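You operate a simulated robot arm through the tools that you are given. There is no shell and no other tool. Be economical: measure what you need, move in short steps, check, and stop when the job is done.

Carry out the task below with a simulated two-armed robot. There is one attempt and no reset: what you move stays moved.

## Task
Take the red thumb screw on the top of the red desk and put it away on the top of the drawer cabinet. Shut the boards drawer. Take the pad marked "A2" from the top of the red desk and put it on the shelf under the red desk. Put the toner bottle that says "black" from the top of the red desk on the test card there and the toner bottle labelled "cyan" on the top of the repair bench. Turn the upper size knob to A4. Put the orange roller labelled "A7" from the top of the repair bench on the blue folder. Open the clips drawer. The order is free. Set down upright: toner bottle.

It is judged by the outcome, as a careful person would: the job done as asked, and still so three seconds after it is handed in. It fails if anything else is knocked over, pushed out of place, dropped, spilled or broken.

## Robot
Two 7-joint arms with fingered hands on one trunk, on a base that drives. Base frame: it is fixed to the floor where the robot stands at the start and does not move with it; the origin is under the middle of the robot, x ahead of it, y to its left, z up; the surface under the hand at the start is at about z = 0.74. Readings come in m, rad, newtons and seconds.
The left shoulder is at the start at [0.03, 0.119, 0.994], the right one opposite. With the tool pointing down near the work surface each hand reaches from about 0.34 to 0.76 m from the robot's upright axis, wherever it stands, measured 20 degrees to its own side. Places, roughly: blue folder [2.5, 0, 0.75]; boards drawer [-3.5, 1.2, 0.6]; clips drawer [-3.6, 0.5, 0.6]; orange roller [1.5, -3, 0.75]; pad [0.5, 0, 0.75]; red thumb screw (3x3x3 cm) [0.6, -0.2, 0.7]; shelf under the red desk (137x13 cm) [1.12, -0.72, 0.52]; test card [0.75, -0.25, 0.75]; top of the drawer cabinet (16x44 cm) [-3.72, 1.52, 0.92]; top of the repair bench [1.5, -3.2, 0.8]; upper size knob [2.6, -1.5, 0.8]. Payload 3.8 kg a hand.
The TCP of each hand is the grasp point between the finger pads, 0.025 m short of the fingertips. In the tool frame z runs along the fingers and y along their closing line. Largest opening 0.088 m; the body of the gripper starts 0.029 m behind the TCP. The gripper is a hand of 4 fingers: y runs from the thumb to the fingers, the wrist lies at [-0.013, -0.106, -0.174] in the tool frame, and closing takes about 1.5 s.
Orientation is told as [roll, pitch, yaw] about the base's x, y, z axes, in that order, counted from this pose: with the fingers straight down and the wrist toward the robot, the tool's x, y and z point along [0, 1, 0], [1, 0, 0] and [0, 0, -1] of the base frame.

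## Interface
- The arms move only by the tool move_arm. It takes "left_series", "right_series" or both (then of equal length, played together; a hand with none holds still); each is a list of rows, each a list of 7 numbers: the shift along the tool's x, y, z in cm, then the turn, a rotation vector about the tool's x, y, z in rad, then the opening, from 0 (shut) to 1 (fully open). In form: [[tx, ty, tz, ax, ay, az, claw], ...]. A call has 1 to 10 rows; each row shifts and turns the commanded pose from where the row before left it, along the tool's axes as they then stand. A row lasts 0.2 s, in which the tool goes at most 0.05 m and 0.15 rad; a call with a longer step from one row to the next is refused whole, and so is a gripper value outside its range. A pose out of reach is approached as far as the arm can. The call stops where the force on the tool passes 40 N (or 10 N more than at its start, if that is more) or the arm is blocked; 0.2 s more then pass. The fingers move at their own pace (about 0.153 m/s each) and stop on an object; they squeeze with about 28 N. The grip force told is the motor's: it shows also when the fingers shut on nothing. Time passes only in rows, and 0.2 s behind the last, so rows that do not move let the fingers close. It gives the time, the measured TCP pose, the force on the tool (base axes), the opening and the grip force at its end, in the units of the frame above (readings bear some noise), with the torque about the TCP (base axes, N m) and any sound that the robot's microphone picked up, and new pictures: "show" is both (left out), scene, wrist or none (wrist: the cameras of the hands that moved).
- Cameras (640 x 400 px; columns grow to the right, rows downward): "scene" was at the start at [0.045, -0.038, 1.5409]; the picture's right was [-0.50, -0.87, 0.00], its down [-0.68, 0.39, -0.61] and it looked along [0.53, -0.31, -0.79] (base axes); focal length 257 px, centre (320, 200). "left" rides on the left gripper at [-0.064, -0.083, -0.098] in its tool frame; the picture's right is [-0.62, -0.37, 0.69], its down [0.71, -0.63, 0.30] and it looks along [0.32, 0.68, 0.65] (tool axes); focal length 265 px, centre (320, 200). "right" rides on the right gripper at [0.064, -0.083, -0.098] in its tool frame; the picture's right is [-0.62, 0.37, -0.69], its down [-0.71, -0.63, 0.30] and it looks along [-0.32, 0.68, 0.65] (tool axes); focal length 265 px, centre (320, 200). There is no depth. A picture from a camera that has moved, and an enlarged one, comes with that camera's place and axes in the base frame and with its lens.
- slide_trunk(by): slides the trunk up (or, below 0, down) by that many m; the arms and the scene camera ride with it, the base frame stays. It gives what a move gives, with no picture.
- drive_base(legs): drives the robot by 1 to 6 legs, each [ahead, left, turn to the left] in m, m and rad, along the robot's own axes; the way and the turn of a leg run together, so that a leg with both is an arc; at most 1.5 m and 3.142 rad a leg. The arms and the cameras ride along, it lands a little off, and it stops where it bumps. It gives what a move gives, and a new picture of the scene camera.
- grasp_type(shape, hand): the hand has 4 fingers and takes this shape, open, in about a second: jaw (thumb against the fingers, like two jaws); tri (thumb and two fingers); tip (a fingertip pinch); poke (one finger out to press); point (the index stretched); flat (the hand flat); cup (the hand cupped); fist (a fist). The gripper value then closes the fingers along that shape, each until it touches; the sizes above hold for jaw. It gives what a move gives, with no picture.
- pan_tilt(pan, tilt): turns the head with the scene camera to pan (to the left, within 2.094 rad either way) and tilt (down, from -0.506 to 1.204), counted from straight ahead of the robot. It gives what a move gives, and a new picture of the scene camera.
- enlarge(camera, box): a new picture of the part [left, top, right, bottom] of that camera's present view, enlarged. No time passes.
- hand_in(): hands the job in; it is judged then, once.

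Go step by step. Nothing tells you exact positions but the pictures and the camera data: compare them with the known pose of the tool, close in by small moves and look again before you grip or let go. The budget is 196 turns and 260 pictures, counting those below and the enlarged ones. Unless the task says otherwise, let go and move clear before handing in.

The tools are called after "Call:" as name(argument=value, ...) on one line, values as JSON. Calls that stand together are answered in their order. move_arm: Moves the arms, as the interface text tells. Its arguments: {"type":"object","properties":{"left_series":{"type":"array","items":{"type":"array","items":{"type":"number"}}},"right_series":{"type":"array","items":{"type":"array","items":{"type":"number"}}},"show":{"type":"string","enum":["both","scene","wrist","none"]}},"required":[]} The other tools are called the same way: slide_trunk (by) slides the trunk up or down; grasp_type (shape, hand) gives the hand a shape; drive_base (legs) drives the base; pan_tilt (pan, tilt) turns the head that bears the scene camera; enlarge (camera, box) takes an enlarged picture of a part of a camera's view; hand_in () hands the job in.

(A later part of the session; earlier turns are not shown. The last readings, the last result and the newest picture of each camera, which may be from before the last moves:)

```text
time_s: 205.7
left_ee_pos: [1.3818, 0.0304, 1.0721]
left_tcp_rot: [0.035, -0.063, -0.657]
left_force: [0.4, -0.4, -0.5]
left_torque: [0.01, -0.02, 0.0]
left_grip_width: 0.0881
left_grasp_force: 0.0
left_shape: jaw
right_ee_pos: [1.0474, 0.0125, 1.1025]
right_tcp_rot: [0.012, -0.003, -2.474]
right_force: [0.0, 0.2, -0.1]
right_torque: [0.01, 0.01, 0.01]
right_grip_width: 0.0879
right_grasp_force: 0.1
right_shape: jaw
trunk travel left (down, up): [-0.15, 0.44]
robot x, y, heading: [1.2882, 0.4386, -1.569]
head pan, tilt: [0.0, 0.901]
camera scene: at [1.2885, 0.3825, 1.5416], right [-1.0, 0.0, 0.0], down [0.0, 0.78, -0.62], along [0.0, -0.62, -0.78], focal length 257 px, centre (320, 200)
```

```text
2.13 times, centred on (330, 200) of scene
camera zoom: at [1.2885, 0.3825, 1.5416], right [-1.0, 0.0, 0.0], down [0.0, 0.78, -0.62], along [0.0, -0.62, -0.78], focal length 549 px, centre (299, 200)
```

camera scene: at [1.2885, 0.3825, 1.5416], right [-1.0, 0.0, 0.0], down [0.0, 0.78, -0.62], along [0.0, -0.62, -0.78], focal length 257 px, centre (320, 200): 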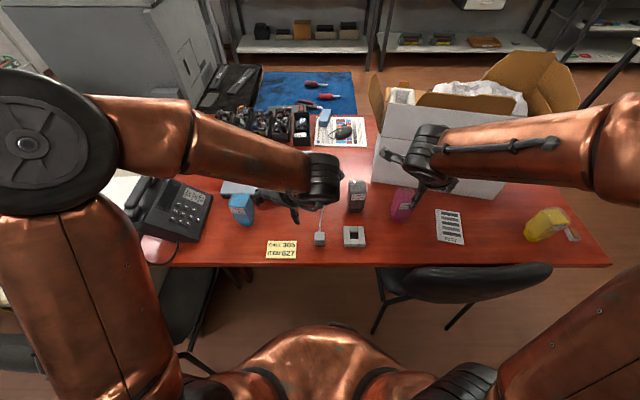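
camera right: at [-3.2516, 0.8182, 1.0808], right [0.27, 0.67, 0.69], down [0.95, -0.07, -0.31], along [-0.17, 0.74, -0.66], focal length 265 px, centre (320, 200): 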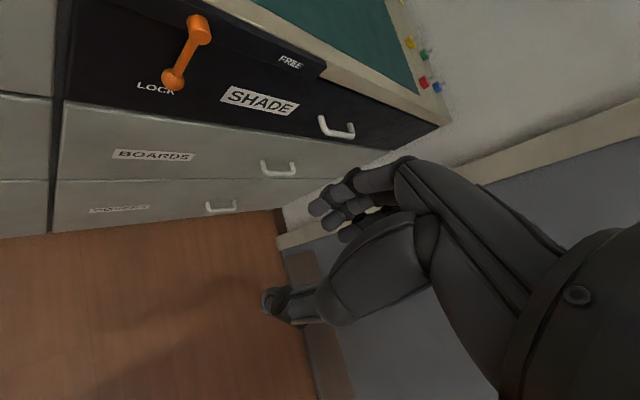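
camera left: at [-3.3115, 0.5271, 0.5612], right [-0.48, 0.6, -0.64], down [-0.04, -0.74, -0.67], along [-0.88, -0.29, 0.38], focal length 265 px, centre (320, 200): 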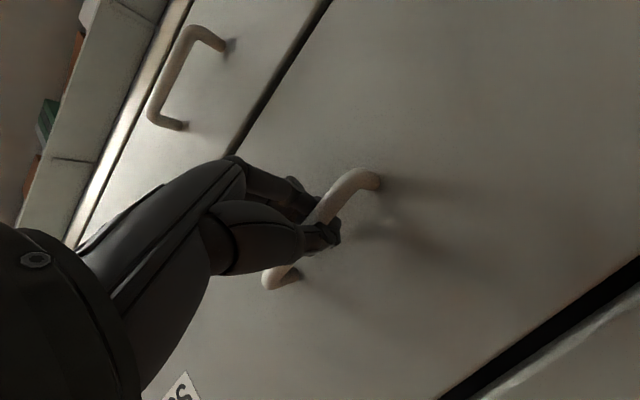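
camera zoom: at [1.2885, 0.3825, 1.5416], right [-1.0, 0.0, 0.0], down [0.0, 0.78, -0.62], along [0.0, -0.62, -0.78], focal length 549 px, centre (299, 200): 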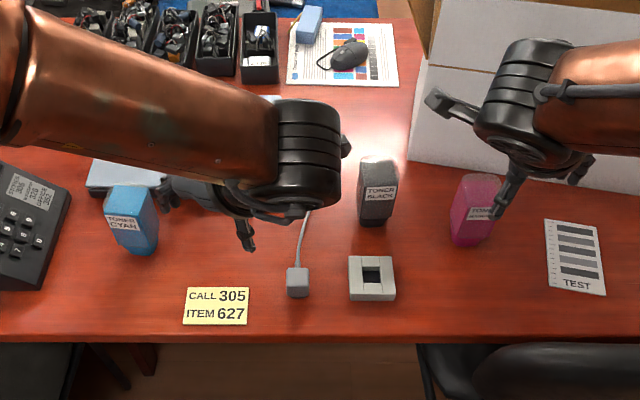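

Labels are legible: TONER CYAN and TONER BLACK. Black is at about (1.146, -0.215), top z≈0.87; the card is at about (0.82, -0.12). I'll bring the right hand to yaw 0 and over the black bottle.

Call:
move_arm(right_series=[[0, 0, 0, 0, 0, -0.15, 1], [0, 0, 0, 0, 0, -0.15, 1], [0, 0, 0, 0, 0, -0.15, 1], [0, 0, 0, 0, 0, -0.15, 1], [0, 0, 0, 0, 0, -0.15, 1], [0, 0, 0, 0, 0, -0.15, 1], [3, 4, 0, 0, 0, 0, 1], [3, 4, 0, 0, 0, 0, 1], [2, 4, 0, 0, 0, 0, 1], [2, 4, 2, 0, 0, 0, 1]], show="none")

Call:
move_arm(right_series=[[0, 3, 3, 0, 0, 0, 1], [0, 3, 3, 0, 0, 0, 1], [0, 0, 3, 0, 0, 0, 1]], show="both")

```text
time_s: 207.9
left_ee_pos: [1.3813, 0.0288, 1.0706]
left_tcp_rot: [0.035, -0.062, -0.656]
left_force: [-0.1, 0.6, -0.1]
left_torque: [0.04, -0.01, 0.02]
left_grip_width: 0.0878
left_grasp_force: 0.1
left_shape: jaw
right_ee_pos: [1.1482, -0.147, 1.0862]
right_tcp_rot: [0.005, -0.008, -1.574]
right_force: [-0.4, -0.2, -0.3]
right_torque: [0.0, 0.01, -0.02]
right_grip_width: 0.0879
right_grasp_force: 0.1
right_shape: jaw
trunk travel left (down, up): [-0.15, 0.44]
robot x, y, heading: [1.2874, 0.4421, -1.573]
head pan, tilt: [0.0, 0.901]
```

```text
time_s: 208.7
left_ee_pos: [1.3799, 0.0311, 1.0728]
left_tcp_rot: [0.033, -0.065, -0.657]
left_force: [0.7, 0.0, -0.9]
left_torque: [0.04, 0.03, -0.02]
left_grip_width: 0.0878
left_grasp_force: 0.1
left_shape: jaw
right_ee_pos: [1.1475, -0.2065, 0.9984]
right_tcp_rot: [0.005, -0.011, -1.571]
right_force: [-0.4, 0.1, 0.7]
right_torque: [0.02, 0.0, 0.02]
right_grip_width: 0.088
right_grasp_force: 0.0
right_shape: jaw
trunk travel left (down, up): [-0.15, 0.44]
robot x, y, heading: [1.2912, 0.4401, -1.565]
head pan, tilt: [0.0, 0.901]
camera scene: at [1.289, 0.3837, 1.5416], right [-1.0, 0.0, 0.0], down [0.0, 0.78, -0.62], along [0.0, -0.62, -0.78], focal length 257 px, centre (320, 200)
camera right: at [1.2116, -0.1222, 1.0954], right [-0.62, -0.36, 0.69], down [-0.71, 0.63, -0.31], along [-0.32, -0.69, -0.65], focal length 265 px, centre (320, 200)
```

scene: 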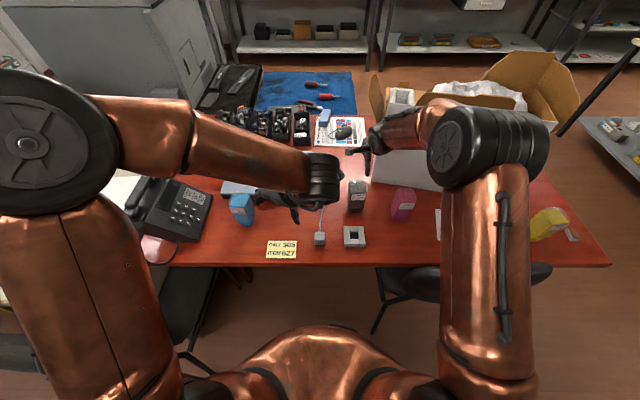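
right: 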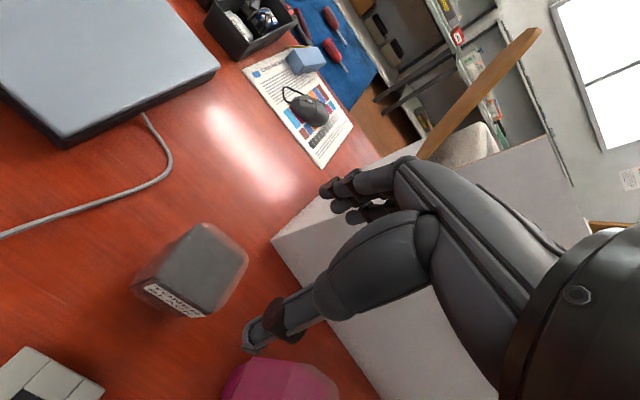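

Black's top spans x 1.135–1.187 and y -0.236…-0.175. I'll shift 1.3 cm and descend.

Call:
move_arm(right_series=[[1.3, 0, 3, 0, 0, 0, 1], [0, 0, 4, 0, 0, 0, 1], [0, 0, 3, 0, 0, 0, 1], [0, 0, 0, 0, 0, 0, 1]], show="wrist")

```text
time_s: 209.7
left_ee_pos: [1.3805, 0.0325, 1.0729]
left_tcp_rot: [0.033, -0.066, -0.656]
left_force: [-1.3, -0.6, -0.2]
left_torque: [-0.02, 0.01, 0.01]
left_grip_width: 0.0881
left_grasp_force: 0.0
left_shape: jaw
right_ee_pos: [1.1601, -0.2071, 0.8982]
right_tcp_rot: [0.007, -0.012, -1.572]
right_force: [0.2, -0.1, -0.3]
right_torque: [0.0, 0.01, 0.02]
right_grip_width: 0.088
right_grasp_force: 0.0
right_shape: jaw
trunk travel left (down, up): [-0.15, 0.44]
robot x, y, heading: [1.2884, 0.4393, -1.568]
head pan, tilt: [0.0, 0.901]
camera right: at [1.2248, -0.1235, 0.9949], right [-0.62, -0.36, 0.69], down [-0.71, 0.63, -0.31], along [-0.32, -0.69, -0.65], focal length 265 px, centre (320, 200)
```

right: 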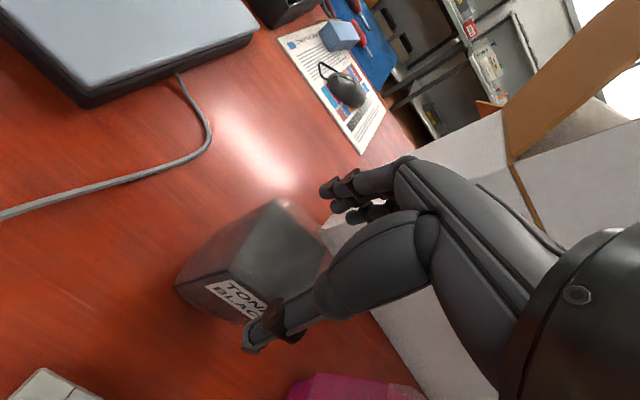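

Well aligned. Descending the last 5 cm.

Call:
move_arm(right_series=[[0.5, 0.4, 2, 0, 0, 0, 1], [0, 0, 2, 0, 0, 0, 1], [0, 0, 1, 0, 0, 0, 1], [0, 0, 0, 0, 0, 0, 1]], show="wrist")

```text
time_s: 210.7
left_ee_pos: [1.3816, 0.0362, 1.0738]
left_tcp_rot: [0.031, -0.066, -0.656]
left_force: [0.0, -0.1, 0.4]
left_torque: [0.0, -0.02, 0.01]
left_grip_width: 0.0882
left_grasp_force: 0.1
left_shape: jaw
right_ee_pos: [1.1668, -0.2128, 0.8518]
right_tcp_rot: [0.006, -0.019, -1.573]
right_force: [-0.8, 10.3, 28.7]
right_torque: [0.72, -0.1, 0.06]
right_grip_width: 0.0877
right_grasp_force: 0.1
right_shape: jaw
trunk travel left (down, up): [-0.15, 0.44]
robot x, y, heading: [1.29, 0.4443, -1.568]
head pan, tilt: [0.0, 0.901]
camera right: at [1.23, -0.1285, 0.9489], right [-0.62, -0.35, 0.7], down [-0.71, 0.63, -0.32], along [-0.32, -0.69, -0.64], focal length 265 px, centre (320, 200)
```

right: 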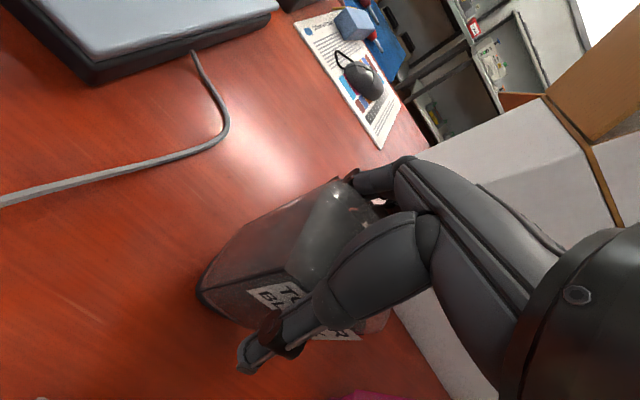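

The palm touches the bottle's top. I'll rise 8 mm, then close gently and check.

Call:
move_arm(right_series=[[0, 0, -0.8, 0, 0, 0, 1], [0, 0, 0, 0, 0, 0, 1]], show="wrist")

```text
time_s: 211.3
left_ee_pos: [1.3809, 0.0317, 1.0736]
left_tcp_rot: [0.033, -0.064, -0.658]
left_force: [0.3, -0.4, -0.3]
left_torque: [-0.03, 0.02, 0.01]
left_grip_width: 0.088
left_grasp_force: 0.1
left_shape: jaw
right_ee_pos: [1.1659, -0.2137, 0.8548]
right_tcp_rot: [0.006, -0.008, -1.573]
right_force: [0.7, 3.3, 5.9]
right_torque: [0.17, -0.04, 0.0]
right_grip_width: 0.088
right_grasp_force: 0.1
right_shape: jaw
trunk travel left (down, up): [-0.15, 0.44]
robot x, y, heading: [1.292, 0.4389, -1.569]
head pan, tilt: [0.0, 0.901]
camera right: at [1.2296, -0.1291, 0.9521], right [-0.62, -0.36, 0.69], down [-0.71, 0.63, -0.31], along [-0.32, -0.69, -0.65], focal length 265 px, centre (320, 200)
```

right: 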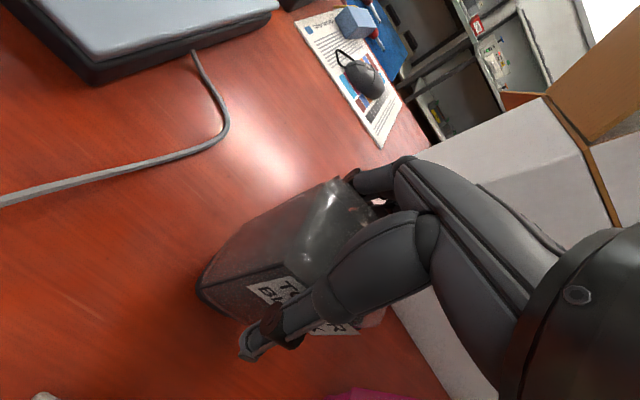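

Call:
move_arm(right_series=[[0, 0, -0.5, 0, 0, 0, 1], [0, 0, 0, 0, 0, 0, 0.6], [0, 0, 0, 0, 0, 0, 0.4], [0, 0, 0, 0, 0, 0, 0.2], [0, 0, 0, 0, 0, 0, 0], [0, 0, 0, 0, 0, 0, 0], [0, 0, 0, 0, 0, 0, 0]], show="both")

```text
time_s: 212.9
left_ee_pos: [1.3802, 0.0309, 1.0729]
left_tcp_rot: [0.034, -0.065, -0.657]
left_force: [1.0, 0.3, 0.0]
left_torque: [0.03, -0.01, 0.0]
left_grip_width: 0.0879
left_grasp_force: 0.1
left_shape: jaw
right_ee_pos: [1.1654, -0.2131, 0.8597]
right_tcp_rot: [0.004, -0.009, -1.573]
right_force: [0.6, -0.6, 0.0]
right_torque: [-0.01, -0.04, 0.01]
right_grip_width: 0.0629
right_grasp_force: 27.8
right_shape: jaw
trunk travel left (down, up): [-0.15, 0.44]
robot x, y, heading: [1.2898, 0.441, -1.571]
head pan, tilt: [0.0, 0.901]
camera scene: at [1.2886, 0.3838, 1.5416], right [-1.0, 0.0, 0.0], down [0.0, 0.78, -0.62], along [0.0, -0.62, -0.78], focal length 257 px, centre (320, 200)
camera right: at [1.2301, -0.1297, 0.9571], right [-0.62, -0.36, 0.69], down [-0.71, 0.63, -0.31], along [-0.32, -0.69, -0.65], focal length 265 px, centre (320, 200)
```

scene: 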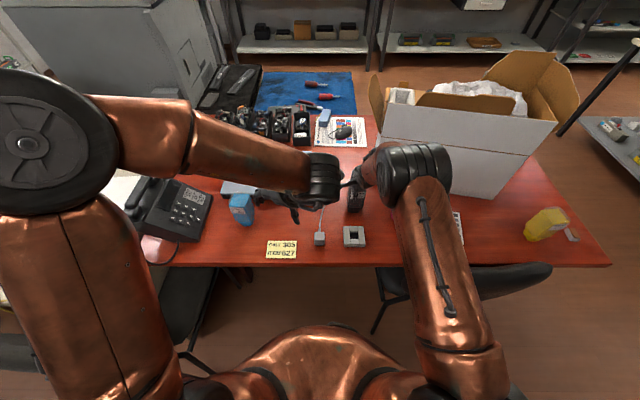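
right: 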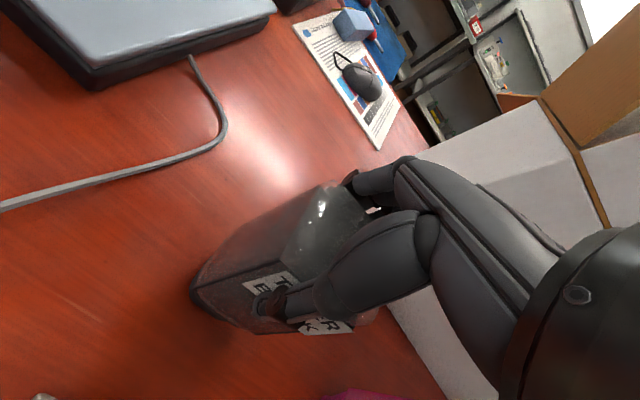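

Black is gripped. Lifting 16 cm and carrying it over magenta toward the card.

Call:
move_arm(right_series=[[0, 0, -2, 0, 0, 0, 0], [0, 0, -4, 0, 0, 0, 0], [0, 0, -4, 0, 0, 0, 0], [0, 0, -4, 0, 0, 0, 0], [0, 0, -4, 0, 0, 0, 0], [-2, -2, 0, 0, 0, 0, 0], [-4, -2, 0, 0, 0, 0, 0], [-4, -1, 0, 0, 0, 0, 0], [-4, -1, 0, 0, 0, 0, 0], [-4, -1, 0, 0, 0, 0, 0]], show="none")

Call:
move_arm(right_series=[[-4, -1, 0, 0, 0, 0, 0], [-4, -0.5, 0, 0, 0, 0, 0], [-4, -0.5, 0, 0, 0, 0, 0], [-4, 0, 0, 0, 0, 0, 0], [-1, 0, 0, 0, 0, 0, 0], [0, 0, 0, 0, 0, 0, 0]], show="both")

```text
time_s: 215.1
left_ee_pos: [1.3785, 0.0317, 1.0727]
left_tcp_rot: [0.035, -0.064, -0.656]
left_force: [-0.5, 0.1, -1.4]
left_torque: [-0.02, -0.02, 0.04]
left_grip_width: 0.0884
left_grasp_force: 0.0
left_shape: jaw
right_ee_pos: [0.9858, -0.1405, 1.0347]
right_tcp_rot: [0.006, -0.011, -1.572]
right_force: [0.1, 0.1, -1.8]
right_torque: [-0.02, 0.0, 0.0]
right_grip_width: 0.0627
right_grasp_force: 28.1
right_shape: jaw
trunk travel left (down, up): [-0.15, 0.44]
robot x, y, heading: [1.2889, 0.4382, -1.567]
head pan, tilt: [0.0, 0.901]
```

```text
time_s: 216.5
left_ee_pos: [1.3796, 0.0312, 1.0719]
left_tcp_rot: [0.033, -0.065, -0.656]
left_force: [0.7, 0.4, -1.1]
left_torque: [0.01, 0.03, 0.0]
left_grip_width: 0.0879
left_grasp_force: 0.1
left_shape: jaw
right_ee_pos: [0.8151, -0.1196, 1.0363]
right_tcp_rot: [0.005, -0.011, -1.572]
right_force: [-0.8, -0.1, -1.5]
right_torque: [-0.02, -0.01, -0.02]
right_grip_width: 0.0632
right_grasp_force: 28.4
right_shape: jaw
trunk travel left (down, up): [-0.15, 0.44]
robot x, y, heading: [1.2896, 0.4403, -1.567]
head pan, tilt: [0.0, 0.901]
camera scene: at [1.2881, 0.3838, 1.5416], right [-1.0, 0.0, 0.0], down [0.0, 0.78, -0.62], along [0.0, -0.62, -0.78], focal length 257 px, centre (320, 200)
camera right: at [0.8788, -0.0359, 1.133], right [-0.62, -0.36, 0.69], down [-0.71, 0.63, -0.31], along [-0.32, -0.69, -0.65], focal length 265 px, centre (320, 200)
```

scene: 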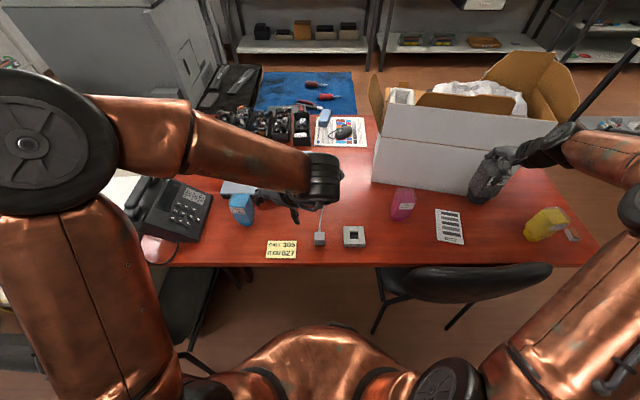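
right: 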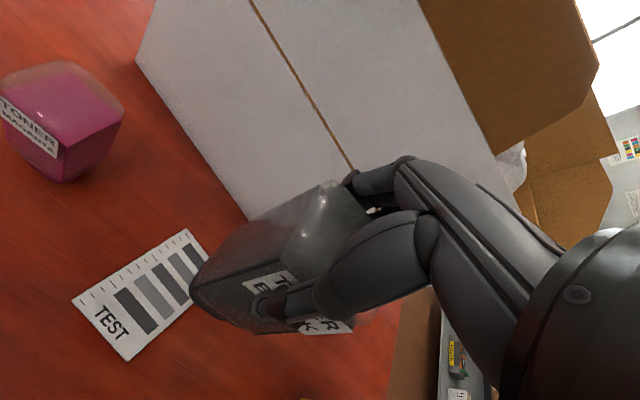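

The card's centre computes to about (0.82, -0.125), right below the bottle. Lowering.

Call:
move_arm(right_series=[[0.4, 0.4, 4, 0, 0, 0, 0], [0, 0, 4, 0, 0, 0, 0], [0, 0, 4, 0, 0, 0, 0], [0, 0, 3, 0, 0, 0, 0], [0, 0, 1, 0, 0, 0, 0], [0, 0, 0, 0, 0, 0, 0]], show="both")

```text
time_s: 217.9
left_ee_pos: [1.3794, 0.0299, 1.0727]
left_tcp_rot: [0.032, -0.064, -0.655]
left_force: [0.2, 0.1, -0.4]
left_torque: [-0.03, 0.01, 0.02]
left_grip_width: 0.0881
left_grasp_force: 0.1
left_shape: jaw
right_ee_pos: [0.8202, -0.1258, 0.8771]
right_tcp_rot: [0.005, -0.011, -1.573]
right_force: [0.4, 0.1, -2.5]
right_torque: [0.02, 0.01, 0.01]
right_grip_width: 0.063
right_grasp_force: 27.8
right_shape: jaw
trunk travel left (down, up): [-0.15, 0.44]
robot x, y, heading: [1.2894, 0.4405, -1.57]
head pan, tilt: [0.0, 0.901]
camera scene: at [1.2882, 0.3839, 1.5416], right [-1.0, 0.0, 0.0], down [0.0, 0.78, -0.62], along [0.0, -0.62, -0.78], focal length 257 px, centre (320, 200)
camera right: at [0.8848, -0.0412, 0.9742], right [-0.62, -0.36, 0.69], down [-0.71, 0.63, -0.31], along [-0.32, -0.69, -0.65], focal length 265 px, centre (320, 200)
```

scene: 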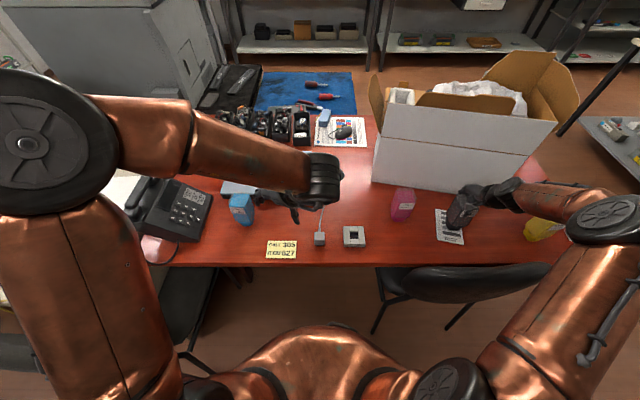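
right: 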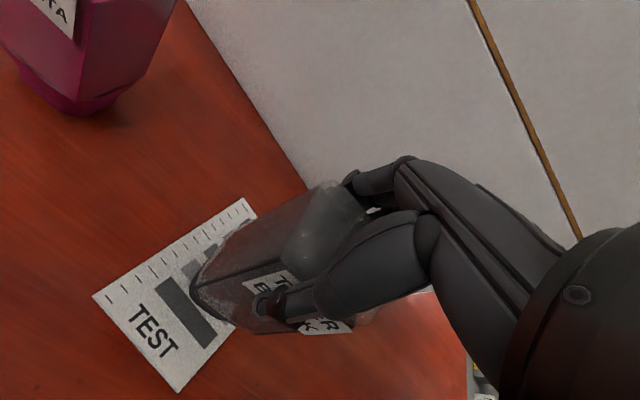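

Bottle is centred over the card. Lowering in small steps to contact.

Call:
move_arm(right_series=[[0, 0, 0.6, 0, 0, 0, 0], [0, 0, 0.5, 0, 0, 0, 0], [0, 0, 0.3, 0, 0, 0, 0], [0, 0, 0, 0, 0, 0, 0]], show="none")

```text
time_s: 218.9
left_ee_pos: [1.3809, 0.0305, 1.0721]
left_tcp_rot: [0.034, -0.063, -0.656]
left_force: [-0.3, 0.0, -0.5]
left_torque: [-0.01, 0.03, -0.02]
left_grip_width: 0.088
left_grasp_force: 0.0
left_shape: jaw
right_ee_pos: [0.8202, -0.127, 0.863]
right_tcp_rot: [0.005, -0.01, -1.573]
right_force: [-0.1, 0.0, -0.8]
right_torque: [-0.01, 0.0, -0.03]
right_grip_width: 0.063
right_grasp_force: 27.6
right_shape: jaw
trunk travel left (down, up): [-0.15, 0.44]
robot x, y, heading: [1.2874, 0.4408, -1.571]
head pan, tilt: [0.0, 0.901]
```

Call:
move_arm(right_series=[[0, 0, 0.2, 0, 0, 0, 0], [0, 0, 0, 0, 0, 0, 0], [0, 0, 0, 0, 0, 0, 0.8], [0, 0, 0, 0, 0, 0, 0.9], [0, 0, 0, 0, 0, 0, 1], [0, 0, 0, 0, 0, 0, 1]], show="wrist")

```text
time_s: 220.3
left_ee_pos: [1.3807, 0.0311, 1.0712]
left_tcp_rot: [0.032, -0.065, -0.657]
left_force: [0.3, 0.0, -0.1]
left_torque: [-0.03, 0.01, -0.03]
left_grip_width: 0.0878
left_grasp_force: 0.1
left_shape: jaw
right_ee_pos: [0.8198, -0.1257, 0.8606]
right_tcp_rot: [0.005, -0.011, -1.573]
right_force: [0.0, 0.7, 1.6]
right_torque: [0.03, -0.01, -0.01]
right_grip_width: 0.0877
right_grasp_force: 0.0
right_shape: jaw
trunk travel left (down, up): [-0.15, 0.44]
robot x, y, heading: [1.2893, 0.4369, -1.569]
head pan, tilt: [0.0, 0.901]
camera right: at [0.885, -0.0417, 0.9584], right [-0.62, -0.36, 0.69], down [-0.71, 0.63, -0.31], along [-0.32, -0.69, -0.65], focal length 265 px, centre (320, 200)
```

right: 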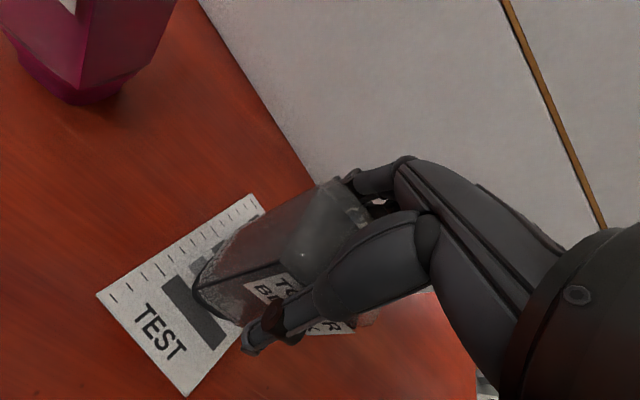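

Released and standing. I'll raise the hand straight up and verify.

Call:
move_arm(right_series=[[0, 0, -1.5, 0, 0, 0, 1], [0, 0, -3, 0, 0, 0, 1], [0, 0, -4, 0, 0, 0, 1], [0, 0, -4, 0, 0, 0, 1], [0, 0, -4, 0, 0, 0, 1], [0, 0, -3, 0, 0, 0, 1]], show="both")

Call:
enlarge(camera="scene", box=[200, 160, 500, 280])

```text
time_s: 221.7
left_ee_pos: [1.3803, 0.0309, 1.0734]
left_tcp_rot: [0.034, -0.064, -0.657]
left_force: [-0.7, 0.5, -0.4]
left_torque: [-0.05, 0.02, 0.04]
left_grip_width: 0.088
left_grasp_force: 0.0
left_shape: jaw
right_ee_pos: [0.82, -0.1244, 1.0555]
right_tcp_rot: [0.006, -0.008, -1.574]
right_force: [-0.4, -0.2, -0.9]
right_torque: [-0.02, 0.02, 0.02]
right_grip_width: 0.0881
right_grasp_force: 0.0
right_shape: jaw
trunk travel left (down, up): [-0.15, 0.44]
robot x, y, heading: [1.2896, 0.4392, -1.57]
head pan, tilt: [0.0, 0.901]
camera scene: at [1.2887, 0.3843, 1.5416], right [-1.0, 0.0, 0.0], down [0.0, 0.78, -0.62], along [0.0, -0.62, -0.78], focal length 257 px, centre (320, 200)
camera right: at [0.8837, -0.0405, 1.1532], right [-0.62, -0.36, 0.69], down [-0.71, 0.63, -0.31], along [-0.32, -0.69, -0.65], focal length 265 px, centre (320, 200)
```

scene: 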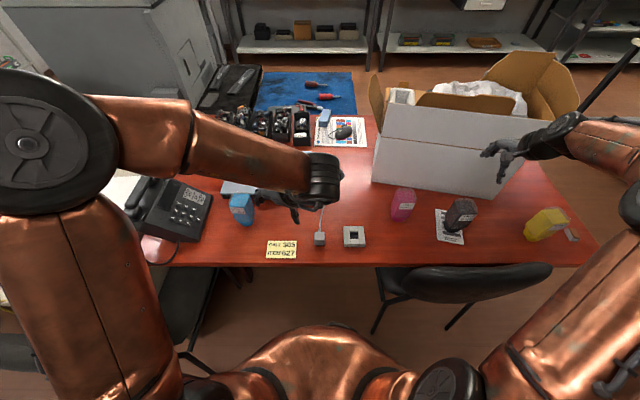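
right: 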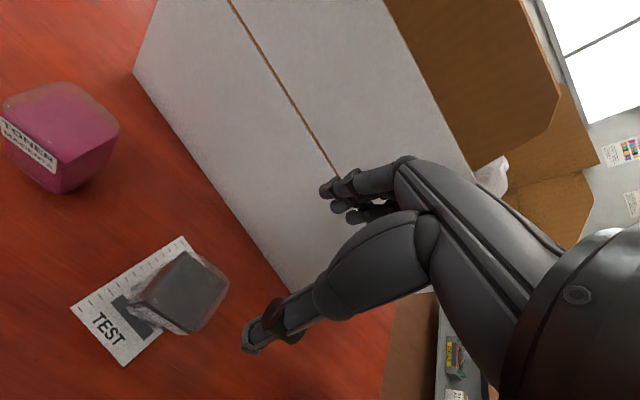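

```text
2.13 times, centred on (350, 220) of scene
camera zoom: at [1.2887, 0.3843, 1.5416], right [-1.0, 0.0, 0.0], down [0.0, 0.78, -0.62], along [0.0, -0.62, -0.78], focal length 549 px, centre (256, 157)
```

zoom: 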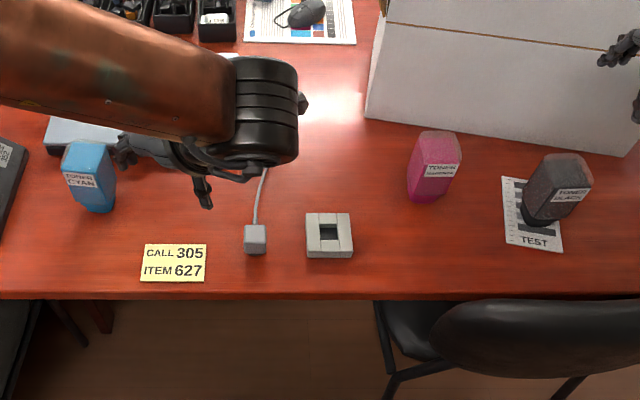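

Black stands on the test card. Now the left hand goes to yaw 0 and over the cyan bottle at about (1.565, -0.142).

Call:
move_arm(left_series=[[0, 0, 0, 0, 0, 0.15, 1], [0, 0, 0, 0, 0, 0.15, 1], [0, 0, 0, 0, 0, 0.15, 1], [0, 0, 0, 0, 0, 0.15, 1], [0, 0, 0, 0, 0, 0.15, 1], [0, 0, 0, 0, 0, 0.15, 1], [4, 3, 0, 0, 0, 0, 1], [4, 3, 0, 0, 0, 0, 1], [4, 3, 0, 0, 0, 0, 1], [4, 3, 0, 0, 0, 0, 1]], right_series=[[0, 0, 0, 0, 0, 0, 1], [0, -3, 0, 0, 0, 0, 1], [2, -3, 0, 0, 0, 0, 1], [2, -3, 0, 0, 0, 0, 1], [2, -3, 0, 0, 0, 0, 1], [2, -3, 0, 0, 0, 0, 1], [2, 0, 0, 0, 0, 0, 1], [2, 0, 0, 0, 0, 0, 1], [0, 0, 0, 0, 0, 0, 1], [0, 0, 0, 0, 0, 0, 1]], show="none")

Call:
move_arm(left_series=[[2.2, 3, 2, 0, 0, 0, 1], [0, 2, 3, 0, 0, 0, 1], [0, 0, 0, 0, 0, 0, 1]], show="both")

```text
time_s: 223.9
left_ee_pos: [1.5431, -0.0845, 1.0867]
left_tcp_rot: [0.069, -0.015, -1.554]
left_force: [0.7, -0.9, 0.1]
left_torque: [-0.02, 0.01, 0.0]
left_grip_width: 0.0877
left_grasp_force: 0.0
left_shape: jaw
right_ee_pos: [0.9416, 0.0245, 1.0554]
right_tcp_rot: [0.005, -0.01, -1.572]
right_force: [-0.6, 0.2, -0.2]
right_torque: [-0.01, -0.01, 0.02]
right_grip_width: 0.0878
right_grasp_force: 0.1
right_shape: jaw
trunk travel left (down, up): [-0.15, 0.44]
robot x, y, heading: [1.2879, 0.4408, -1.57]
head pan, tilt: [0.0, 0.901]
```

```text
time_s: 224.7
left_ee_pos: [1.5669, -0.136, 1.0393]
left_tcp_rot: [0.072, -0.015, -1.557]
left_force: [-0.5, -1.1, -0.3]
left_torque: [0.01, 0.0, -0.01]
left_grip_width: 0.0878
left_grasp_force: 0.0
left_shape: jaw
right_ee_pos: [0.9413, 0.0254, 1.0546]
right_tcp_rot: [0.005, -0.01, -1.571]
right_force: [0.7, -0.1, -0.3]
right_torque: [0.0, 0.04, -0.02]
right_grip_width: 0.0881
right_grasp_force: 0.1
right_shape: jaw
trunk travel left (down, up): [-0.15, 0.44]
robot x, y, heading: [1.2901, 0.4413, -1.566]
head pan, tilt: [0.0, 0.901]
camera scene: at [1.2888, 0.3845, 1.5417], right [-1.0, 0.0, 0.0], down [0.0, 0.78, -0.62], along [0.0, -0.62, -0.78], focal length 257 px, centre (320, 200)
camera left: at [1.4944, -0.0519, 1.1321], right [-0.57, 0.35, -0.74], down [0.72, 0.64, -0.26], along [0.38, -0.69, -0.62], focal length 265 px, centre (320, 200)
```

scene: 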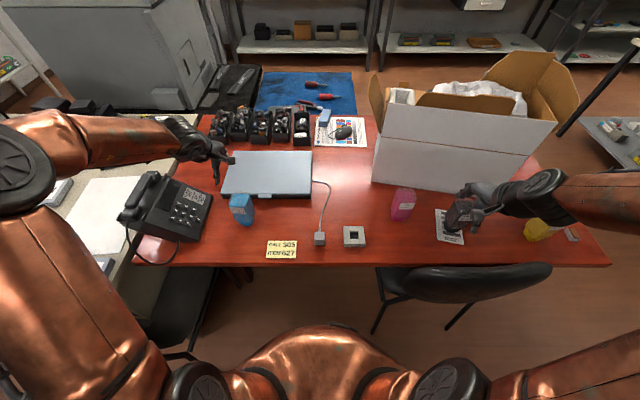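
left: 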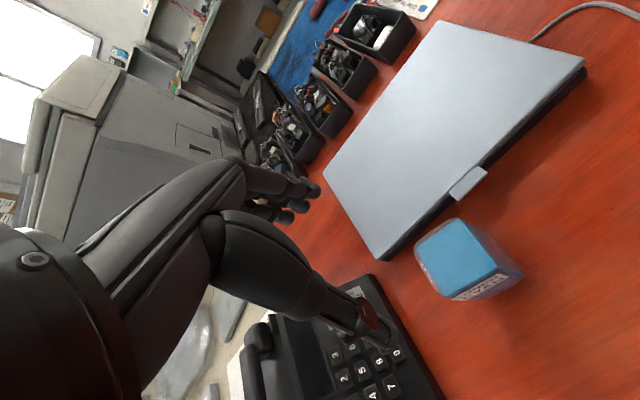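

Cyan's top centre is at (1.557, -0.146); the phone and laptop are clear. I'll correct the small tilt, align and descend.

Call:
move_arm(left_series=[[-1, 1, 0, -0.07, 0, 0, 1], [0, 0, 4, 0, 0, 0, 1], [0, 0, 4, 0, 0, 0, 1], [0, 0, 4, 0, 0, 0, 1], [0, 0, 0, 0, 0, 0, 1]], show="wrist")

```text
time_s: 225.9
left_ee_pos: [1.5693, -0.1567, 0.9177]
left_tcp_rot: [0.072, -0.085, -1.557]
left_force: [-0.2, 0.3, 0.3]
left_torque: [-0.03, -0.01, -0.04]
left_grip_width: 0.088
left_grasp_force: 0.2
left_shape: jaw
right_ee_pos: [0.9414, 0.026, 1.0545]
right_tcp_rot: [0.007, -0.011, -1.572]
right_force: [-0.2, 0.6, 0.7]
right_torque: [0.03, -0.01, 0.0]
right_grip_width: 0.0877
right_grasp_force: 0.0
right_shape: jaw
trunk travel left (down, up): [-0.15, 0.44]
robot x, y, heading: [1.291, 0.4401, -1.571]
head pan, tilt: [0.0, 0.901]
camera left: at [1.4965, -0.0661, 1.0043], right [-0.57, 0.3, -0.76], down [0.73, 0.62, -0.3], along [0.38, -0.73, -0.57], focal length 265 px, centre (320, 200)
```

left: 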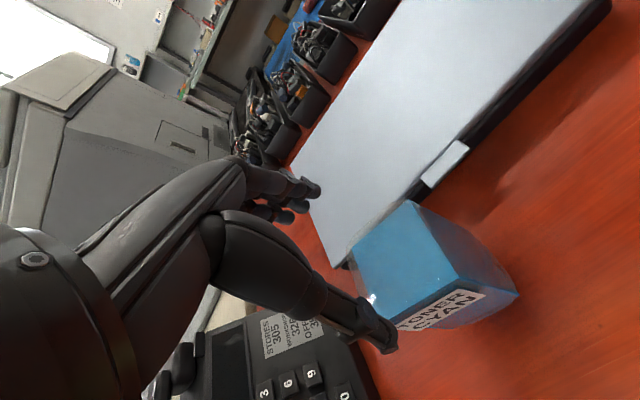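

I corrected the wrong axis. I'll undo that tilt, remove the roll and realign to about (1.552, -0.142).

Call:
move_arm(left_series=[[0, 0, 0, 0.085, 0, 0, 1], [-1.6, -1.4, 0, 0, -0.072, 0, 1], [0, 0, 0, 0, 0, 0, 1]], show="wrist")

```text
time_s: 226.7
left_ee_pos: [1.5511, -0.1412, 0.9166]
left_tcp_rot: [0.0, 0.002, -1.554]
left_force: [0.9, -0.3, 0.7]
left_torque: [0.02, 0.01, -0.03]
left_grip_width: 0.0878
left_grasp_force: 0.1
left_shape: jaw
right_ee_pos: [0.9392, 0.0258, 1.0538]
right_tcp_rot: [0.007, -0.01, -1.572]
right_force: [-0.1, 0.5, -0.4]
right_torque: [-0.01, -0.02, 0.0]
right_grip_width: 0.0877
right_grasp_force: 0.1
right_shape: jaw
trunk travel left (down, up): [-0.15, 0.44]
robot x, y, heading: [1.2861, 0.4402, -1.57]
head pan, tilt: [0.0, 0.901]
camera left: at [1.4845, -0.0611, 1.0152], right [-0.63, 0.36, -0.69], down [0.7, 0.64, -0.3], along [0.34, -0.68, -0.65], focal length 265 px, centre (320, 200)
```

left: 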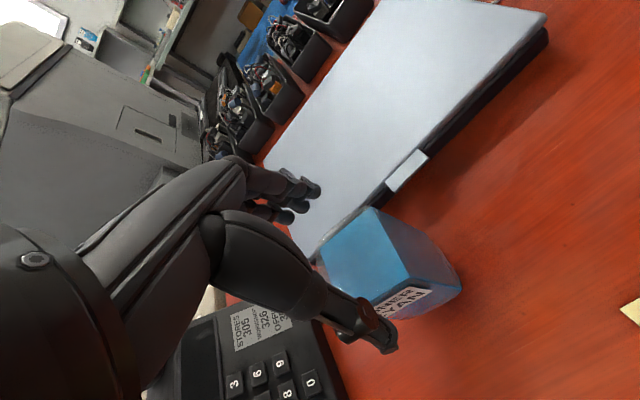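

Aligned now. Descending to 0.862 and closing.

Call:
move_arm(left_series=[[0, 0.3, 2, 0, 0, 0, 1], [0, 0, 2, 0, 0, 0, 1], [0, 0, 1.4, 0, 0, 0, 1], [0, 0, 0, 0, 0, 0, 1]], show="wrist")

```text
time_s: 227.7
left_ee_pos: [1.5511, -0.1458, 0.8627]
left_tcp_rot: [-0.001, 0.001, -1.552]
left_force: [-1.0, -0.9, 2.0]
left_torque: [-0.04, 0.02, -0.01]
left_grip_width: 0.0879
left_grasp_force: 0.0
left_shape: jaw
right_ee_pos: [0.9407, 0.0243, 1.0535]
right_tcp_rot: [0.006, -0.009, -1.572]
right_force: [-0.1, 0.3, -0.7]
right_torque: [0.02, -0.02, 0.02]
right_grip_width: 0.088
right_grasp_force: 0.1
right_shape: jaw
trunk travel left (down, up): [-0.15, 0.44]
robot x, y, heading: [1.2891, 0.4393, -1.57]
head pan, tilt: [0.0, 0.901]
camera left: at [1.4851, -0.0628, 0.9621], right [-0.63, 0.36, -0.69], down [0.7, 0.64, -0.3], along [0.34, -0.68, -0.65], focal length 265 px, centre (320, 200)
```

left: 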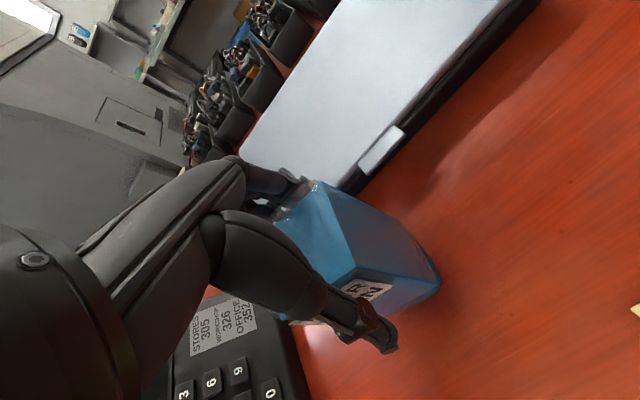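

Call:
move_arm(left_series=[[0, 0, 0, 0, 0, 0, 0.6], [0, 0, 0, 0, 0, 0, 0.4], [0, 0, 0, 0, 0, 0, 0.2], [0, 0, 0, 0, 0, 0, 0], [0, 0, 0, 0, 0, 0, 0], [0, 0, 0, 0, 0, 0, 0], [0, 0, -2, 0, 0, 0, 0], [0, 0, -4, 0, 0, 0, 0], [0, 0, -4, 0, 0, 0, 0], [0, 0, -4, 0, 0, 0, 0]], show="both")

```text
time_s: 229.9
left_ee_pos: [1.552, -0.1434, 1.0044]
left_tcp_rot: [0.002, 0.003, -1.552]
left_force: [-0.2, 0.8, -1.6]
left_torque: [0.01, 0.04, 0.01]
left_grip_width: 0.0563
left_grasp_force: 28.1
left_shape: jaw
right_ee_pos: [0.9398, 0.0266, 1.0541]
right_tcp_rot: [0.006, -0.011, -1.573]
right_force: [-0.1, 0.0, -0.4]
right_torque: [0.01, 0.0, 0.02]
right_grip_width: 0.0879
right_grasp_force: 0.0
right_shape: jaw
trunk travel left (down, up): [-0.15, 0.44]
robot x, y, heading: [1.2901, 0.4434, -1.567]
head pan, tilt: [0.0, 0.901]
camera scene: at [1.2881, 0.3847, 1.5417], right [-1.0, 0.0, 0.0], down [0.0, 0.78, -0.62], along [0.0, -0.62, -0.78], focal length 257 px, centre (320, 200)
camera left: at [1.4854, -0.0623, 1.1026], right [-0.63, 0.36, -0.69], down [0.7, 0.64, -0.3], along [0.34, -0.68, -0.65], focal length 265 px, centre (320, 200)
```

scene: 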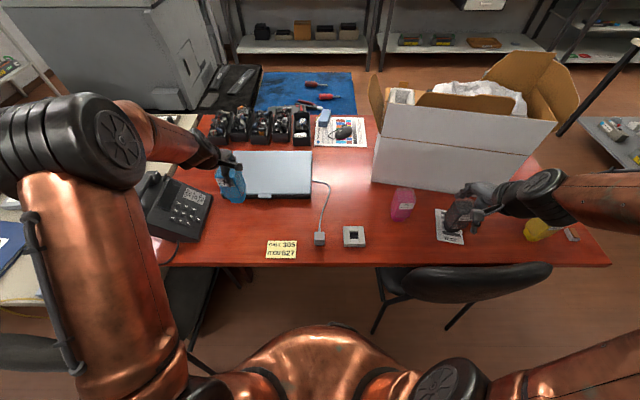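
left: 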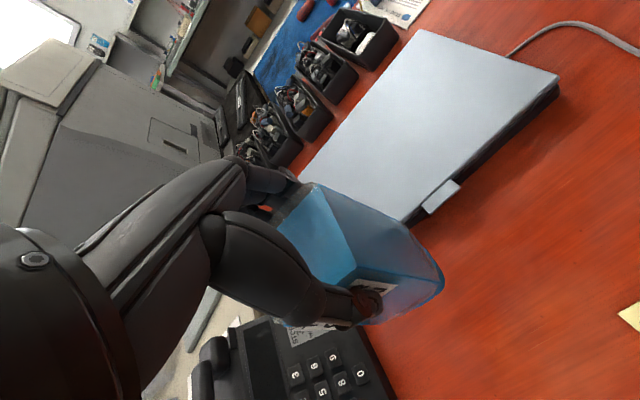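

Cyan is held upright. I'll retract the left hand, tuck the right elbow, and head for the repair bench around the desk's west end.

Call:
move_arm(left_series=[[0, -3, -1, 0, 0, 0, 0], [0, -4, -1, 0, 0, 0, 0], [0, -4, -1, 0, 0, 0, 0], [0, -4, -1, 0, 0, 0, 0], [-2, -4, -1, 0, 0, 0, 0], [-4, -2, 0, 0, 0, 0, 0], [-4, 0, 0, 0, 0, 0, 0]], right_series=[[0, 0, 0, 0, 0, 0.15, 1], [0, 0, 0, 0, 0, 0.15, 1], [0, 0, 0, 0, 0, 0.15, 1], [0, 0, 0, 0, 0, 0.15, 1], [0, 0, 0, 0, 0, 0.15, 1], [0, 0, 0, 0, 0, 0.15, 1], [0, 0, 0, 0, 0, 0, 1]], show="none")

Call:
drive_base(legs=[[-0.22, 0, 0], [0, -1.38, 0]])

```text
time_s: 231.5
left_ee_pos: [1.4463, 0.0605, 1.0524]
left_tcp_rot: [0.0, 0.001, -1.552]
left_force: [0.3, -0.1, -0.6]
left_torque: [-0.02, 0.0, 0.0]
left_grip_width: 0.0563
left_grasp_force: 27.7
left_shape: jaw
right_ee_pos: [0.9379, 0.0256, 1.0548]
right_tcp_rot: [0.012, -0.002, -2.476]
right_force: [-0.6, -0.3, 0.7]
right_torque: [0.01, 0.01, 0.0]
right_grip_width: 0.088
right_grasp_force: 0.1
right_shape: jaw
trunk travel left (down, up): [-0.15, 0.44]
robot x, y, heading: [1.2848, 0.4407, -1.566]
head pan, tilt: [0.0, 0.901]
```

```text
time_s: 239.6
left_ee_pos: [0.0845, 0.276, 1.0537]
left_tcp_rot: [0.001, 0.001, -1.547]
left_force: [1.1, -0.1, -1.9]
left_torque: [-0.03, 0.02, 0.0]
left_grip_width: 0.0561
left_grasp_force: 28.2
left_shape: jaw
right_ee_pos: [-0.4226, 0.2358, 1.0548]
right_tcp_rot: [0.014, -0.002, -2.464]
right_force: [0.1, 0.8, 0.0]
right_torque: [-0.04, -0.03, 0.04]
right_grip_width: 0.0881
right_grasp_force: 0.2
right_shape: jaw
trunk travel left (down, up): [-0.15, 0.44]
robot x, y, heading: [-0.0762, 0.657, -1.562]
head pan, tilt: [0.0, 0.901]
camera scene: at [-0.0763, 0.598, 1.5416], right [-1.0, -0.01, 0.0], down [-0.01, 0.78, -0.62], along [0.01, -0.62, -0.78], focal length 257 px, centre (320, 200)
```

scene: 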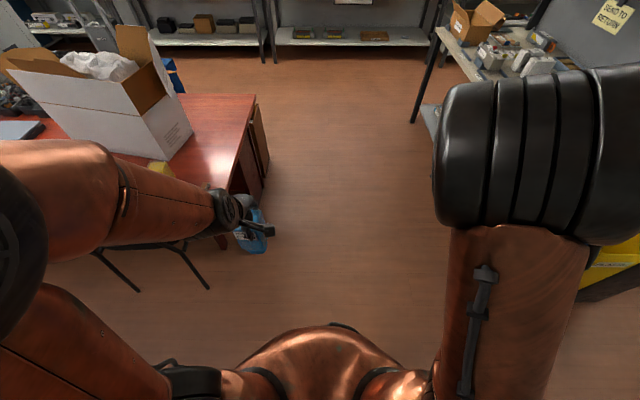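

The box's flap overhangs near my left elbow's path, so I'll shift 0.2 m further west and then drive south.

Call:
drive_base(legs=[[0, -0.2, 0], [1.5, 0, -0.01], [0.9, 0, 0]])

Call:
pan_tilt(pan=0.7, tilt=0.6)

```text
time_s: 252.5
left_ee_pos: [-0.1254, -2.1191, 1.0536]
left_tcp_rot: [0.0, 0.002, -1.561]
left_force: [-0.2, -0.6, -2.6]
left_torque: [0.0, 0.01, 0.01]
left_grip_width: 0.0562
left_grasp_force: 28.0
left_shape: jaw
right_ee_pos: [-0.6345, -2.1512, 1.0539]
right_tcp_rot: [0.01, -0.001, -2.48]
right_force: [0.3, 0.0, 0.4]
right_torque: [0.03, 0.0, 0.0]
right_grip_width: 0.0878
right_grasp_force: 0.1
right_shape: jaw
trunk travel left (down, up): [-0.15, 0.44]
robot x, y, heading: [-0.2802, -1.7401, -1.579]
head pan, tilt: [0.0, 0.901]
camera scene: at [-0.2832, -1.7948, 1.5416], right [-1.0, 0.0, 0.0], down [0.0, 0.78, -0.62], along [0.0, -0.62, -0.78], focal length 257 px, centre (320, 200)
```

scene: 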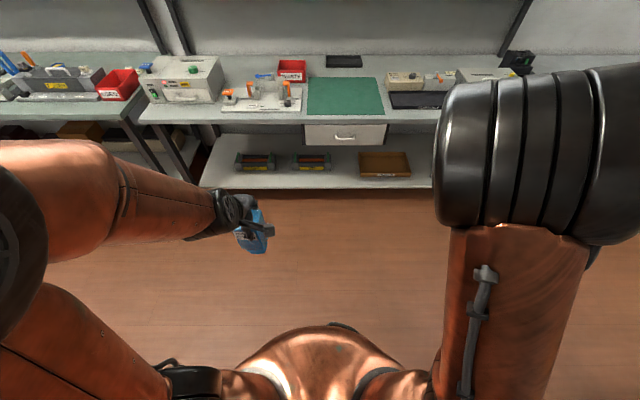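

```text
time_s: 253.6
left_ee_pos: [-0.1265, -2.1195, 1.0537]
left_tcp_rot: [0.0, 0.003, -1.557]
left_force: [-0.9, -0.4, -2.2]
left_torque: [-0.01, -0.03, 0.0]
left_grip_width: 0.0561
left_grasp_force: 27.7
left_shape: jaw
right_ee_pos: [-0.6351, -2.1507, 1.0545]
right_tcp_rot: [0.011, -0.002, -2.478]
right_force: [0.6, 0.4, 0.1]
right_torque: [0.01, 0.0, 0.0]
right_grip_width: 0.0876
right_grasp_force: 0.1
right_shape: jaw
trunk travel left (down, up): [-0.15, 0.44]
robot x, y, heading: [-0.2849, -1.7384, -1.57]
head pan, tilt: [0.7, 0.6]
camera scene: at [-0.2263, -1.7866, 1.5664], right [-0.77, -0.64, 0.0], down [-0.36, 0.43, -0.82], along [0.53, -0.63, -0.57], focal length 257 px, centre (320, 200)
```

scene: 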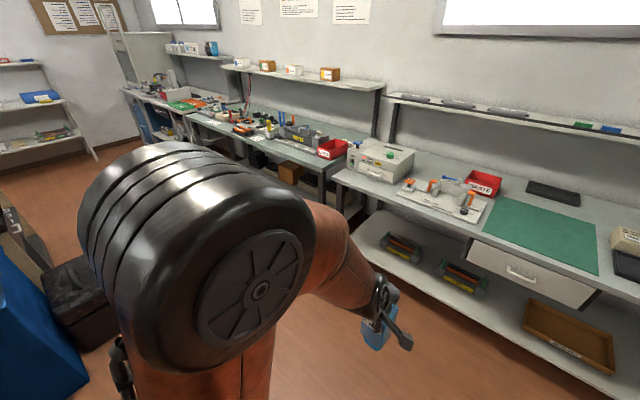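

The repair bench is the middle one, with its front edge at y≈-2.75. I'll drive to about (1.2, -2.22) in front of it.

Call:
drive_base(legs=[[0.48, 0, 0], [0, 1.45, 0]])

Call:
pan_tilt(pan=0.0, tilt=0.65)

```text
time_s: 263.2
left_ee_pos: [1.3334, -2.5916, 1.0538]
left_tcp_rot: [0.0, 0.004, -1.554]
left_force: [0.0, 0.2, -1.6]
left_torque: [0.0, 0.01, -0.03]
left_grip_width: 0.0564
left_grasp_force: 28.1
left_shape: jaw
right_ee_pos: [0.8256, -2.6259, 1.0545]
right_tcp_rot: [0.012, -0.003, -2.472]
right_force: [0.1, 0.1, -0.9]
right_torque: [0.03, 0.02, -0.01]
right_grip_width: 0.0878
right_grasp_force: 0.0
right_shape: jaw
trunk travel left (down, up): [-0.15, 0.44]
robot x, y, heading: [1.1755, -2.2108, -1.574]
head pan, tilt: [0.7, 0.6]
camera scene: at [1.2325, -2.2601, 1.5664], right [-0.76, -0.65, 0.0], down [-0.36, 0.43, -0.82], along [0.53, -0.63, -0.57], focal length 257 px, centre (320, 200)
```

scene: 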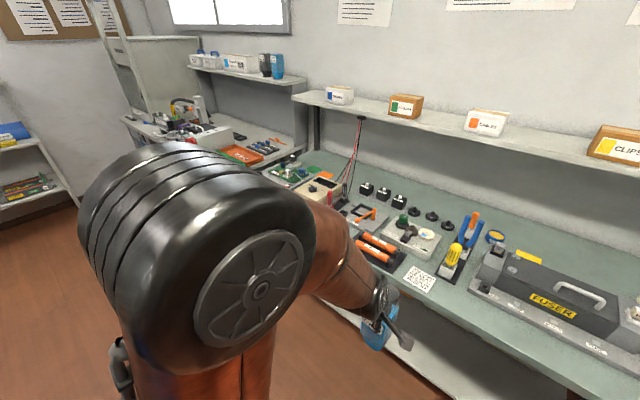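

```text
time_s: 264.3
left_ee_pos: [1.3345, -2.5907, 1.0534]
left_tcp_rot: [-0.001, 0.002, -1.556]
left_force: [0.3, -1.2, -1.8]
left_torque: [-0.01, -0.02, -0.03]
left_grip_width: 0.0565
left_grasp_force: 28.2
left_shape: jaw
right_ee_pos: [0.8268, -2.6272, 1.0544]
right_tcp_rot: [0.011, -0.001, -2.471]
right_force: [-0.1, -0.5, -0.3]
right_torque: [-0.04, 0.0, 0.02]
right_grip_width: 0.0879
right_grasp_force: 0.0
right_shape: jaw
trunk travel left (down, up): [-0.15, 0.44]
robot x, y, heading: [1.1742, -2.2099, -1.568]
head pan, tilt: [0.0, 0.649]
camera scene: at [1.1753, -2.2794, 1.5621], right [-1.0, 0.0, 0.0], down [0.0, 0.6, -0.8], along [0.0, -0.8, -0.6], focal length 257 px, centre (320, 200)
```

scene: 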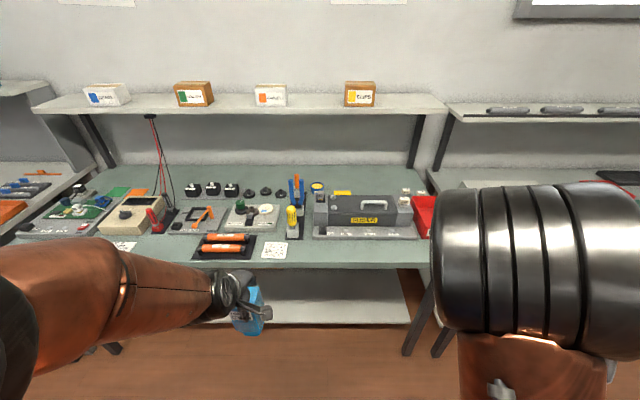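

Call:
enlarge(camera="scene", box=[170, 165, 330, 275])

Call:
enlarge(camera="scene", box=[10, 165, 190, 275])

Call:
enlarge(camera="scene", box=[280, 160, 460, 270])

```text
3.64 times, centred on (250, 220) of scene
camera zoom: at [1.1753, -2.2794, 1.5621], right [-1.0, 0.0, 0.0], down [0.0, 0.6, -0.8], along [0.0, -0.8, -0.6], focal length 936 px, centre (574, 127)
```

zoom: 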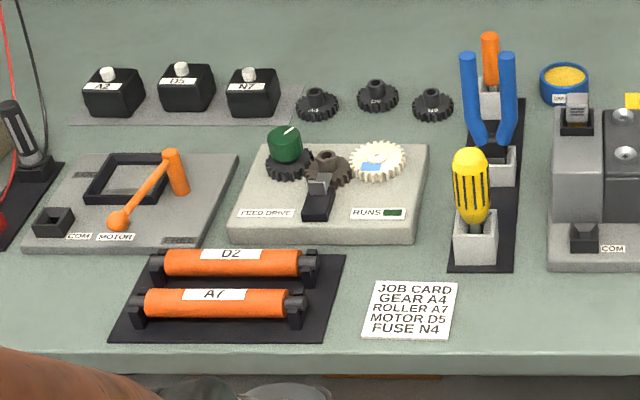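

```text
3.56 times, centred on (100, 220) of scene
camera zoom: at [1.1753, -2.2794, 1.5621], right [-1.0, 0.0, 0.0], down [0.0, 0.6, -0.8], along [0.0, -0.8, -0.6], focal length 915 px, centre (1102, 129)
```

zoom: 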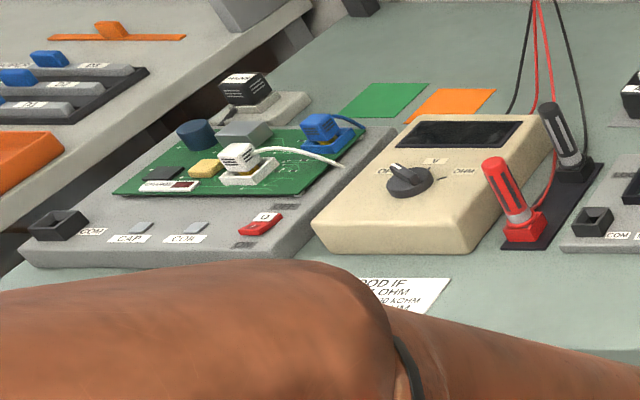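

```text
3.56 times, centred on (370, 215) of scene
camera zoom: at [1.1753, -2.2794, 1.5621], right [-1.0, 0.0, 0.0], down [0.0, 0.6, -0.8], along [0.0, -0.8, -0.6], focal length 915 px, centre (142, 147)
```

zoom: 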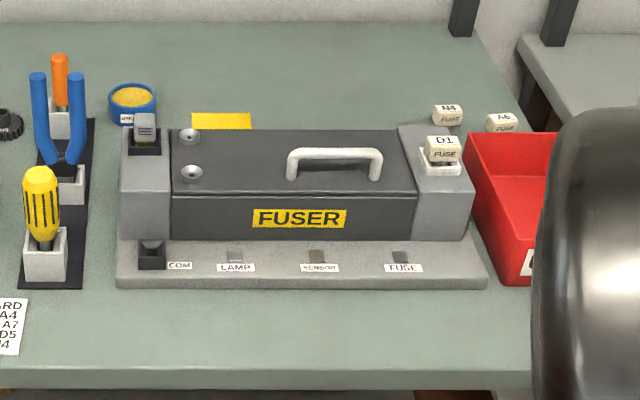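

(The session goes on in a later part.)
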